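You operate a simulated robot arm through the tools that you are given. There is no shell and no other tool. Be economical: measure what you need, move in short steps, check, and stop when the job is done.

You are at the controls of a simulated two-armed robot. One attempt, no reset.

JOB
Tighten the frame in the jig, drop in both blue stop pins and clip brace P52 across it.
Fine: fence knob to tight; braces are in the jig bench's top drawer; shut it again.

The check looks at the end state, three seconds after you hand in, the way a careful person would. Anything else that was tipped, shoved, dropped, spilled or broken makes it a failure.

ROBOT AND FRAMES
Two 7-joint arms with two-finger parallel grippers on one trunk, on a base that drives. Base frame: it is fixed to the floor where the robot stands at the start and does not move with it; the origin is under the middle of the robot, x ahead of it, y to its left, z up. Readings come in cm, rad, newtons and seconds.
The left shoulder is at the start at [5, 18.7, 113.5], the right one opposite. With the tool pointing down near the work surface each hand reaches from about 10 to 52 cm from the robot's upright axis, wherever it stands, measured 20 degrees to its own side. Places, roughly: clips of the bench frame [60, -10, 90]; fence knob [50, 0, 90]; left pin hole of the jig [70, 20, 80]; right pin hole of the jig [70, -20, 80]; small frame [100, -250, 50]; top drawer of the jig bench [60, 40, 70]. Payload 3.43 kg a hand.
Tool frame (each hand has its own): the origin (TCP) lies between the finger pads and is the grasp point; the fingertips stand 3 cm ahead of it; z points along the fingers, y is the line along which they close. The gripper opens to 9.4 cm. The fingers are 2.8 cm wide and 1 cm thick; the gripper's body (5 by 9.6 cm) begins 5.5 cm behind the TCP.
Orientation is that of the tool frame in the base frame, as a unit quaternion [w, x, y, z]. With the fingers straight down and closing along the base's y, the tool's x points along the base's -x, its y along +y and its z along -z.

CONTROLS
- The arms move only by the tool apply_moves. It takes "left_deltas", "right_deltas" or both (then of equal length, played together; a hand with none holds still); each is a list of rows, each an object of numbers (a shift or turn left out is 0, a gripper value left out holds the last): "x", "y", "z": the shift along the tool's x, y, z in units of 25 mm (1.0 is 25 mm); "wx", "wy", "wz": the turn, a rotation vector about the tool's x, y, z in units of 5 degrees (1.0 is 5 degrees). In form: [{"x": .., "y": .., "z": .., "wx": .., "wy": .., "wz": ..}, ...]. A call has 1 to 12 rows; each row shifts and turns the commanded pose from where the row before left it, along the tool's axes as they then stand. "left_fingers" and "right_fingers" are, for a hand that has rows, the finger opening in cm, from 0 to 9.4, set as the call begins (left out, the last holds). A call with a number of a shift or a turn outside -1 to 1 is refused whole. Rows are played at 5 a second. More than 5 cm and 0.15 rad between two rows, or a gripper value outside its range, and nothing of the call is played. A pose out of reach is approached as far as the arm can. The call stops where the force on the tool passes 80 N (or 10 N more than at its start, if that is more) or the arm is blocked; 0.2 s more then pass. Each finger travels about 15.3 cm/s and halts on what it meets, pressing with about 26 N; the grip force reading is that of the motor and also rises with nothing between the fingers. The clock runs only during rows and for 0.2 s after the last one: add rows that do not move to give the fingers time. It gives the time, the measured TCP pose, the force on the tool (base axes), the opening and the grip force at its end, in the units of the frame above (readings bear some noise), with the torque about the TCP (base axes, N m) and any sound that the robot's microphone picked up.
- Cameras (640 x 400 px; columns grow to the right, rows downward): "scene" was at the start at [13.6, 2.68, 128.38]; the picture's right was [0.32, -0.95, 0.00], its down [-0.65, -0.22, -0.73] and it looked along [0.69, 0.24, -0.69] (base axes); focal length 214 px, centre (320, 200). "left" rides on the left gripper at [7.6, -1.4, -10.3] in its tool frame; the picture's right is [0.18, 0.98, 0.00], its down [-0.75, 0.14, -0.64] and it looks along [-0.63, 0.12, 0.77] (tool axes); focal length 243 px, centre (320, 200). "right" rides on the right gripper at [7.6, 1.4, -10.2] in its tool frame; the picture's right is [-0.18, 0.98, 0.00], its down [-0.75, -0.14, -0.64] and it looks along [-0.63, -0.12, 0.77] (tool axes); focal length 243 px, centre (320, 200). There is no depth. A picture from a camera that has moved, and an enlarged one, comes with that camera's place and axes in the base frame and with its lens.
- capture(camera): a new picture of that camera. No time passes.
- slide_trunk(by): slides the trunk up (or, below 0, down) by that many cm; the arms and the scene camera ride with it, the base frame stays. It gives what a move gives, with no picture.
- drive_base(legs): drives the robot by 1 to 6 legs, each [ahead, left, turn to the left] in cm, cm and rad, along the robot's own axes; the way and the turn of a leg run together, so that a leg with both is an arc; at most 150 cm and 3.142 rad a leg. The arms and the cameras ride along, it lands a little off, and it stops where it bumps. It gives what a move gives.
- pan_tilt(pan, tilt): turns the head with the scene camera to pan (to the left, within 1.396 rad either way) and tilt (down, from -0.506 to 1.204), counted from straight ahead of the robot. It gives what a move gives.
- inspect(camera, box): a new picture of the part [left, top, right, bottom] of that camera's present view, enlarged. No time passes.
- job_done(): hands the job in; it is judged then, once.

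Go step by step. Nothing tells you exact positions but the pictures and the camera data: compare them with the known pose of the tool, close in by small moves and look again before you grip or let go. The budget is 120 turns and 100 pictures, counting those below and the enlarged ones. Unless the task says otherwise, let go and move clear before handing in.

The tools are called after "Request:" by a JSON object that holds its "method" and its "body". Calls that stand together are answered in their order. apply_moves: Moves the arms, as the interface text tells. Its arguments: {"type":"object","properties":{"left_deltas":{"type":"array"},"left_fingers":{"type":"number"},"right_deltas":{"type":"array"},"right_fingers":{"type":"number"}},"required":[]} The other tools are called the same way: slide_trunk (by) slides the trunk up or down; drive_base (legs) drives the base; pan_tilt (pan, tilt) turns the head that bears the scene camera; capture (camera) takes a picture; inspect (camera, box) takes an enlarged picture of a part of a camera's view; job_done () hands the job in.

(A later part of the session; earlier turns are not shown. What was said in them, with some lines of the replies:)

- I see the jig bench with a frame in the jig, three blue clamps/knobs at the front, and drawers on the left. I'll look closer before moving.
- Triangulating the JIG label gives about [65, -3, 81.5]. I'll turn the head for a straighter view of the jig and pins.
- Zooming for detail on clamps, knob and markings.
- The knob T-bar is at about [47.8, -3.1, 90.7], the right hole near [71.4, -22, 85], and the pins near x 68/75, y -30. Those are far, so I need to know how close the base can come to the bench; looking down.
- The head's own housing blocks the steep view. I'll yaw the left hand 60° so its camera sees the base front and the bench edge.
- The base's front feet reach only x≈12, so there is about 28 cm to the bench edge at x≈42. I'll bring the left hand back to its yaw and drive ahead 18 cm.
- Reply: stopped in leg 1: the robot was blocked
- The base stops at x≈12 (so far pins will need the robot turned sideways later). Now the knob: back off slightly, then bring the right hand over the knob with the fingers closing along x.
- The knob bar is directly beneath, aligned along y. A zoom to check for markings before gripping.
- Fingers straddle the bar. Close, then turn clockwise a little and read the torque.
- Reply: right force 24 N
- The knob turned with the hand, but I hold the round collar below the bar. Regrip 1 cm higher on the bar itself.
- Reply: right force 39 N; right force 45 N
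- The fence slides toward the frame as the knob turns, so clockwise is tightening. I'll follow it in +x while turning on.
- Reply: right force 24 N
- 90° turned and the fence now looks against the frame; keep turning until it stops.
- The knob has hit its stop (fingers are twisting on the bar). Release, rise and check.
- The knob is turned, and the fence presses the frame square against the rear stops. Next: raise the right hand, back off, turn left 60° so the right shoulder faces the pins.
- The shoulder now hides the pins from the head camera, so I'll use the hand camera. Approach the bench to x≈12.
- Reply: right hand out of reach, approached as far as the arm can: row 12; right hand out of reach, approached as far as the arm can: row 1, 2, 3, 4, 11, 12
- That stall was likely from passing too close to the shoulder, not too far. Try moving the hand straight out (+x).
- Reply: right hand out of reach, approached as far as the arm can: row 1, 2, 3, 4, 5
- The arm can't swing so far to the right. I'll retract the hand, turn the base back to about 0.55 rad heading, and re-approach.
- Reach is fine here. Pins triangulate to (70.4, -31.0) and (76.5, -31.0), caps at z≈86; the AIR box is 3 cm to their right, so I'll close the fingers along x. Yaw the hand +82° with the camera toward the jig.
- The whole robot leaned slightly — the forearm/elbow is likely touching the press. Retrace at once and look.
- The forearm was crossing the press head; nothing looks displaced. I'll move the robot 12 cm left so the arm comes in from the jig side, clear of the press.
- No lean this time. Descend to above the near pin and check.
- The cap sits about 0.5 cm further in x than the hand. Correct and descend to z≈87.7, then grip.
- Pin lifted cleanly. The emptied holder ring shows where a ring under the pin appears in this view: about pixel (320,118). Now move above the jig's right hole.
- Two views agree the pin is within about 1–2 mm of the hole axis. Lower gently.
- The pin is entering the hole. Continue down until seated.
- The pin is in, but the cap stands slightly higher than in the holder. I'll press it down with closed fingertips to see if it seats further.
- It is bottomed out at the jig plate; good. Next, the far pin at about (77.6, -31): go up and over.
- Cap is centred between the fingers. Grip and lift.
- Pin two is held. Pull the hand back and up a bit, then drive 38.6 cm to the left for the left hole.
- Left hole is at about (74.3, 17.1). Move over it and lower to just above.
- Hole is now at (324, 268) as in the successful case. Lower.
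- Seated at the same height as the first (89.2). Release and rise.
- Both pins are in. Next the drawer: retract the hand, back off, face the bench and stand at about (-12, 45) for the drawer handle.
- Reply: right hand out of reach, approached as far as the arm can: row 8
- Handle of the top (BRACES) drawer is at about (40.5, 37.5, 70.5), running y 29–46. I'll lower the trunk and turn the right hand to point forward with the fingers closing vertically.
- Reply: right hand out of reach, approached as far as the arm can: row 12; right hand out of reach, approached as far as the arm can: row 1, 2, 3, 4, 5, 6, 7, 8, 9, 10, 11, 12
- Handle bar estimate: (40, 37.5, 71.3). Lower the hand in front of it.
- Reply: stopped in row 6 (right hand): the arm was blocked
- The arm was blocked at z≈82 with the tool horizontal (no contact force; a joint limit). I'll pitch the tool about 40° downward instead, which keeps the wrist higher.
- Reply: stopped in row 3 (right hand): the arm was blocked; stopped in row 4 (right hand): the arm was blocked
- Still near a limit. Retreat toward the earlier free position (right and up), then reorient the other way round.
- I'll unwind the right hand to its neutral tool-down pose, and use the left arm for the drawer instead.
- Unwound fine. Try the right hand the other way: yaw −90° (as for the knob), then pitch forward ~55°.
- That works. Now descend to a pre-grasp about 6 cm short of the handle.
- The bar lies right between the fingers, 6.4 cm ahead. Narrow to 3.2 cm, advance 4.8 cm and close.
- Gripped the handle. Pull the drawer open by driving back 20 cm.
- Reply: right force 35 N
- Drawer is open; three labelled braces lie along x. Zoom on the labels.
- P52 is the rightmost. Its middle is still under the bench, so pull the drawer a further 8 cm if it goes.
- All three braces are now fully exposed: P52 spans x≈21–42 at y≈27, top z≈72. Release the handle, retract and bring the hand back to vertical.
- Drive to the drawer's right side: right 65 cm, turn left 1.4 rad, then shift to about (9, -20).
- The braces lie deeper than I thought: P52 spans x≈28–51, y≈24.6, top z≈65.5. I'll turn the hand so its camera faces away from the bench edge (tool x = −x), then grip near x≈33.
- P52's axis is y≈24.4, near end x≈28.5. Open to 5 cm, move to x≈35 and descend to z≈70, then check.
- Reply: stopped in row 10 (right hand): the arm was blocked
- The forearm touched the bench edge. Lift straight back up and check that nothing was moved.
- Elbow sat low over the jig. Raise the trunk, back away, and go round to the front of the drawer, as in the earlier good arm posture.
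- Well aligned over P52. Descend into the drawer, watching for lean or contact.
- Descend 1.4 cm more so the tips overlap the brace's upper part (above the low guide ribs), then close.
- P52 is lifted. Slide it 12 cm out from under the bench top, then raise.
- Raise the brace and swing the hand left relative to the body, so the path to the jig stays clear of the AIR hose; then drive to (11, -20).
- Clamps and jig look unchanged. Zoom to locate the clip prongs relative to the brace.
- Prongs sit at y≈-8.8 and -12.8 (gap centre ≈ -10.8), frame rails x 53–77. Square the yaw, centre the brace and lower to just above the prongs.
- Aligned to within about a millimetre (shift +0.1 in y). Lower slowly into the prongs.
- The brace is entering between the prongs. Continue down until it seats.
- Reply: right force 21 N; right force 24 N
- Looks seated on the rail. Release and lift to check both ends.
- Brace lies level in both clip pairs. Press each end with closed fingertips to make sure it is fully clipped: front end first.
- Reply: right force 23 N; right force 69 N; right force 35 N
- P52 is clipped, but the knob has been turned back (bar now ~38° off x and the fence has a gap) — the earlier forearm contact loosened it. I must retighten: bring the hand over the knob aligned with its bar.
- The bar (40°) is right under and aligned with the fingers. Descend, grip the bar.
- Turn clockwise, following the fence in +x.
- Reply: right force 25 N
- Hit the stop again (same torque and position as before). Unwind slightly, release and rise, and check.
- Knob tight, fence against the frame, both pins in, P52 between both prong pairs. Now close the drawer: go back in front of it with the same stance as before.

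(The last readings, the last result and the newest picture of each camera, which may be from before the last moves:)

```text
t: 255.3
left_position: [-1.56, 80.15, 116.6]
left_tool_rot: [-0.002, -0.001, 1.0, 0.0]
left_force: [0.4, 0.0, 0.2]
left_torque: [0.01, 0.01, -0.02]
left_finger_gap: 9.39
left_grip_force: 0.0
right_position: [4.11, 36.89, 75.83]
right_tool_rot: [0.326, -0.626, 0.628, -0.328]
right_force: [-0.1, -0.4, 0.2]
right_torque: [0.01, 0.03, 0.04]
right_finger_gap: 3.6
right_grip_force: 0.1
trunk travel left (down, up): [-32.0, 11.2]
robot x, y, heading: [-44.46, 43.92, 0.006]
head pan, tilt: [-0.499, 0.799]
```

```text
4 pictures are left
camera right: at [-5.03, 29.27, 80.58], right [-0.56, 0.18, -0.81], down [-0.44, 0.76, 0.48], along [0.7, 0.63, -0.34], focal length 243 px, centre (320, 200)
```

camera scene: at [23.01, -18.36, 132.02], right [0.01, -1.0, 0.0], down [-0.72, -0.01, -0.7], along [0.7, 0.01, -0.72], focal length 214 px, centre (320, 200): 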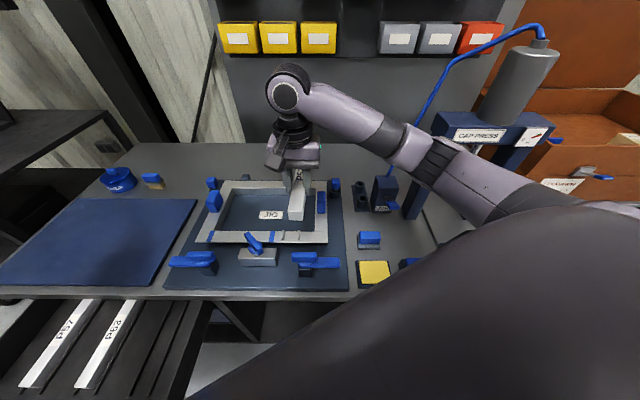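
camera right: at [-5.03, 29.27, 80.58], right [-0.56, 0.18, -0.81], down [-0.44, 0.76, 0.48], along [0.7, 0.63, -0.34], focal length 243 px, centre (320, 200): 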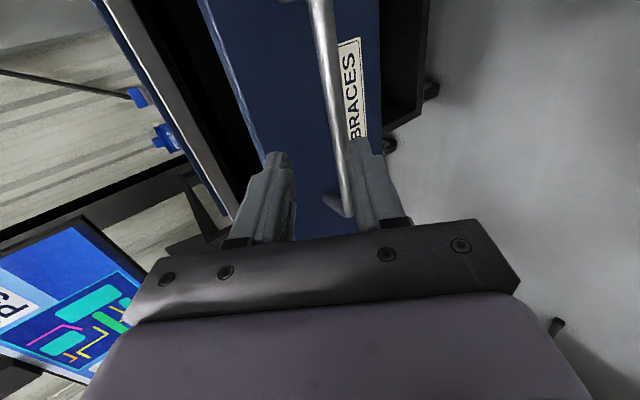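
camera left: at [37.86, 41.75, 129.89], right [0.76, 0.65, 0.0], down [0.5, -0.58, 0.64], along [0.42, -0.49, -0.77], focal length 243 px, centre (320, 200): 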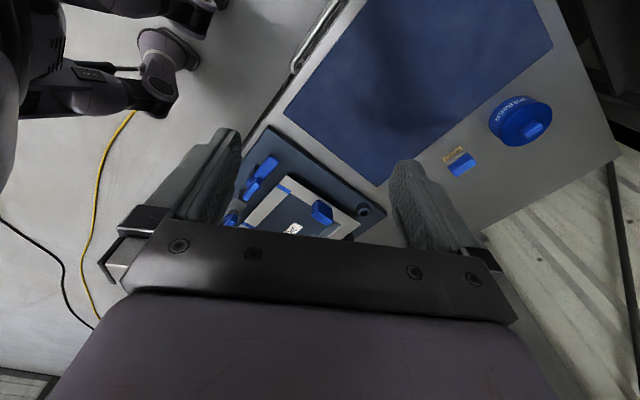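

The bar is now at about (8.7, –, 71.3). Shift 1 cm along the closing axis, advance 4.8 cm and grip.

Request:
{"method": "apply_moves", "body": {"right_deltas": [{"y": 0.42}, {"z": 0.6}, {"z": 0.6}, {"z": 0.4}, {"z": 0.3}]}}

Request:
{"method": "apply_moves", "body": {"right_deltas": [{}, {}, {}], "right_fingers": 0}}

```text
t: 256.5
left_position: [-1.56, 80.15, 116.66]
left_tool_rot: [-0.002, 0.0, 1.0, -0.001]
left_force: [1.3, -0.1, -0.3]
left_torque: [0.01, 0.0, 0.01]
left_finger_gap: 9.39
left_grip_force: 0.2
right_position: [7.19, 36.91, 72.31]
right_tool_rot: [0.325, -0.626, 0.628, -0.327]
right_force: [-0.6, -0.6, 0.1]
right_torque: [-0.02, 0.02, 0.01]
right_finger_gap: 3.6
right_grip_force: 0.1
trunk travel left (down, up): [-32.0, 11.2]
robot x, y, heading: [-44.37, 44.25, 0.001]
head pan, tilt: [-0.499, 0.799]
```

```text
t: 257.3
left_position: [-1.55, 80.25, 116.57]
left_tool_rot: [-0.002, -0.002, 1.0, 0.0]
left_force: [-0.5, 0.3, 0.4]
left_torque: [0.01, 0.0, 0.01]
left_finger_gap: 9.4
left_grip_force: 0.0
right_position: [7.24, 36.96, 72.14]
right_tool_rot: [0.323, -0.627, 0.629, -0.326]
right_force: [-1.2, 1.0, -10.5]
right_torque: [-0.44, 0.27, 0.29]
right_finger_gap: 1.32
right_grip_force: 44.8
trunk travel left (down, up): [-32.0, 11.2]
robot x, y, heading: [-44.31, 44.17, 0.001]
head pan, tilt: [-0.499, 0.799]
```

Gripped. Drive ahead 30.5 cm to shut it, then nudge the rest.

Request:
{"method": "drive_base", "body": {"legs": [[30.5, 0, 0]]}}

```text
t: 259.4
left_position: [28.54, 80.01, 116.72]
left_tool_rot: [-0.002, 0.001, 1.0, 0.0]
left_force: [0.7, -1.5, -0.7]
left_torque: [-0.01, 0.04, -0.01]
left_finger_gap: 9.41
left_grip_force: 0.1
right_position: [37.3, 36.65, 72.56]
right_tool_rot: [0.326, -0.624, 0.629, -0.33]
right_force: [0.6, 0.7, -0.6]
right_torque: [0.02, -0.03, 0.03]
right_finger_gap: 0.0
right_grip_force: 33.2
trunk travel left (down, up): [-32.0, 11.2]
robot x, y, heading: [-14.48, 44.03, 0.003]
head pan, tilt: [-0.499, 0.799]
```

The fingers slipped off the bar. Look at where the drawer is.

Request:
{"method": "pan_tilt", "body": {"pan": -0.1, "tilt": 0.8}}

Request:
{"method": "inspect", "body": {"camera": "scene", "box": [220, 100, 440, 260]}}

```text
t: 260.2
left_position: [28.46, 79.92, 116.65]
left_tool_rot: [-0.002, 0.001, 1.0, 0.0]
left_force: [-0.5, 0.4, 0.2]
left_torque: [-0.02, -0.01, -0.03]
left_finger_gap: 9.38
left_grip_force: 0.0
right_position: [37.24, 36.68, 72.72]
right_tool_rot: [0.326, -0.623, 0.63, -0.33]
right_force: [0.2, -0.4, 0.4]
right_torque: [0.0, 0.0, -0.01]
right_finger_gap: 0.0
right_grip_force: 32.8
trunk travel left (down, up): [-32.0, 11.2]
robot x, y, heading: [-14.4, 44.33, -0.002]
head pan, tilt: [-0.099, 0.799]
```

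```text
2.50 times, centred on (330, 180) of scene
camera zoom: at [-0.75, 43.42, 125.02], right [-0.1, -0.99, 0.0], down [-0.71, 0.07, -0.7], along [0.69, -0.07, -0.72], focal length 536 px, centre (295, 250)
```

zoom: 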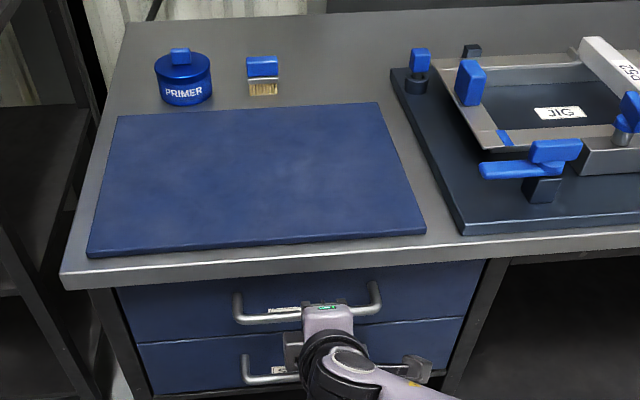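

The drawer looks shut or within a centimetre. To be sure, I'll push the drawer front with closed fingertips just left of the handle.

Request:
{"method": "apply_moves", "body": {"right_deltas": [{"z": -0.65, "y": 0.46}, {"z": -0.65, "y": 0.46}, {"x": -0.96}, {"x": -0.96}, {"x": -0.96}, {"x": -0.96}, {"x": -0.96}, {"x": -0.96}, {"z": 0.41, "y": -0.287}, {"z": 0.41, "y": -0.287}, {"z": 0.41, "y": -0.287}, {"z": 0.41, "y": -0.287}], "right_fingers": 0}}

Request:
{"method": "apply_moves", "body": {"right_deltas": [{"z": 0.2, "y": -0.14}, {"z": 0.2, "y": -0.14}, {"z": 0.2, "y": -0.14}]}}

```text
t: 263.1
left_position: [28.47, 79.99, 116.7]
left_tool_rot: [-0.001, 0.001, 1.0, 0.001]
left_force: [0.4, -0.2, -0.5]
left_torque: [0.03, 0.0, -0.03]
left_finger_gap: 9.39
left_grip_force: 0.0
right_position: [39.04, 46.3, 69.55]
right_tool_rot: [0.291, -0.627, 0.63, -0.354]
right_force: [-3.0, 2.6, -2.8]
right_torque: [0.02, 0.05, -0.02]
right_finger_gap: 0.0
right_grip_force: 33.1
trunk travel left (down, up): [-32.0, 11.2]
robot x, y, heading: [-14.49, 44.27, 0.001]
head pan, tilt: [-0.099, 0.799]
stopped in row 12 (right hand): the arm was blocked; the commanded pose is now the measured one
```

```text
t: 263.7
left_position: [27.57, 79.86, 116.98]
left_tool_rot: [0.002, 0.0, 1.0, 0.001]
left_force: [-0.1, -0.5, -0.2]
left_torque: [0.04, 0.04, 0.01]
left_finger_gap: 9.37
left_grip_force: 0.0
right_position: [39.08, 46.06, 69.35]
right_tool_rot: [-0.29, 0.631, -0.626, 0.356]
right_force: [-52.2, -2.2, 24.6]
right_torque: [-0.06, -0.78, -0.29]
right_finger_gap: 0.0
right_grip_force: 33.4
trunk travel left (down, up): [-32.0, 11.2]
robot x, y, heading: [-14.77, 44.36, -0.002]
head pan, tilt: [-0.099, 0.799]
stopped in row 3 (right hand): the force on the tool passed its limit at 90 N (the readings are from after the stop); the commanded pose is now the measured one
```

The drawer front resisted a firm push, so it is shut. Back away straight and take a check picture.

Request:
{"method": "apply_moves", "body": {"right_deltas": [{"z": -0.41, "y": 0.287}, {"z": -0.6, "y": 0.42}, {"z": -0.8, "y": 0.56}, {"z": -0.8, "y": 0.56}, {"z": -0.8, "y": 0.56}]}}

Request:
{"method": "drive_base", "body": {"legs": [[-20, 0, 0]]}}

Request:
{"method": "capture", "body": {"camera": "scene"}}

```text
t: 265.1
left_position: [28.22, 80.07, 116.69]
left_tool_rot: [-0.002, 0.0, 1.0, 0.001]
left_force: [1.1, -0.3, 0.0]
left_torque: [-0.01, 0.0, -0.02]
left_finger_gap: 9.41
left_grip_force: 0.1
right_position: [31.62, 45.14, 70.19]
right_tool_rot: [-0.293, 0.624, -0.619, 0.377]
right_force: [-0.7, -0.1, -0.1]
right_torque: [0.0, -0.02, -0.01]
right_finger_gap: 0.02
right_grip_force: 33.4
trunk travel left (down, up): [-32.0, 11.2]
robot x, y, heading: [-14.72, 44.18, 0.003]
head pan, tilt: [-0.099, 0.799]
stopped in row 5 (right hand): the arm was blocked; the commanded pose is now the measured one
```

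```text
t: 266.6
left_position: [8.51, 79.98, 116.65]
left_tool_rot: [-0.001, 0.003, 1.0, 0.001]
left_force: [-0.3, 0.1, 0.2]
left_torque: [0.0, 0.0, 0.0]
left_finger_gap: 9.42
left_grip_force: 0.0
right_position: [11.64, 44.98, 70.37]
right_tool_rot: [0.291, -0.62, 0.622, -0.379]
right_force: [-1.0, 0.3, 0.5]
right_torque: [0.01, 0.03, -0.01]
right_finger_gap: 0.0
right_grip_force: 32.7
trunk travel left (down, up): [-32.0, 11.2]
robot x, y, heading: [-34.28, 44.26, -0.007]
head pan, tilt: [-0.099, 0.799]
```

```text
2 pictures are left
camera scene: at [-20.81, 43.46, 125.02], right [-0.11, -0.99, 0.0], down [-0.71, 0.08, -0.7], along [0.69, -0.07, -0.72], focal length 214 px, centre (320, 200)
```

scene: 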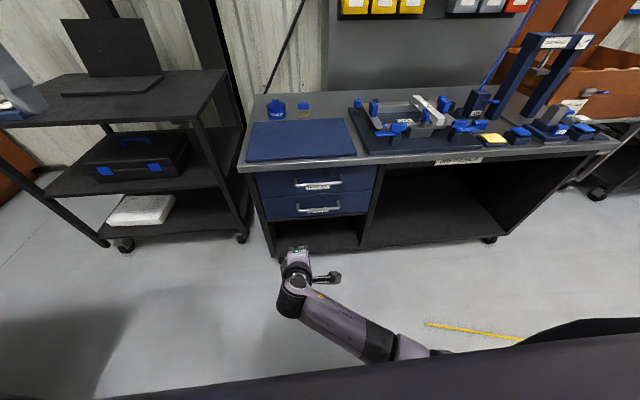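

Drawer appears shut. One last zoom over the drawer and jig before handing in.

Request:
{"method": "inspect", "body": {"camera": "scene", "box": [245, 85, 485, 220]}}

```text
2.67 times, centred on (365, 152) of scene
camera zoom: at [-20.81, 43.46, 125.02], right [-0.11, -0.99, 0.0], down [-0.71, 0.08, -0.7], along [0.69, -0.07, -0.72], focal length 572 px, centre (200, 327)
```

zoom: 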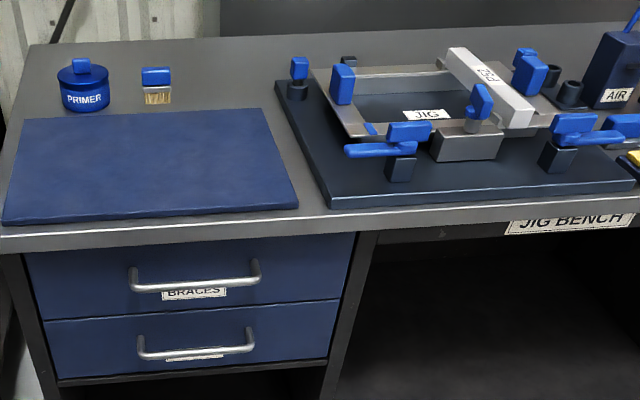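

Both drawer fronts are flush, the knob is tight with the fence on the frame, both pins are in and P52 is clipped. The hands are clear, so I'm handing in.

Request:
{"method": "job_done", "body": {}}

```text
The job is handed in.
```

I've handed the job in: the fence knob is tight, both blue stop pins are in their holes, brace P52 is clipped across the frame, and the braces drawer is shut.

- **Knob:** my forearm touched the bench edge partway through. The knob was later found loosened, most likely from that, so I turned it back to its stop after fitting the brace.
- **Contact with the press:** while reaching for the pins, the arm probably also pressed against the cap press. I pulled back straight away and saw nothing moved in the pictures.
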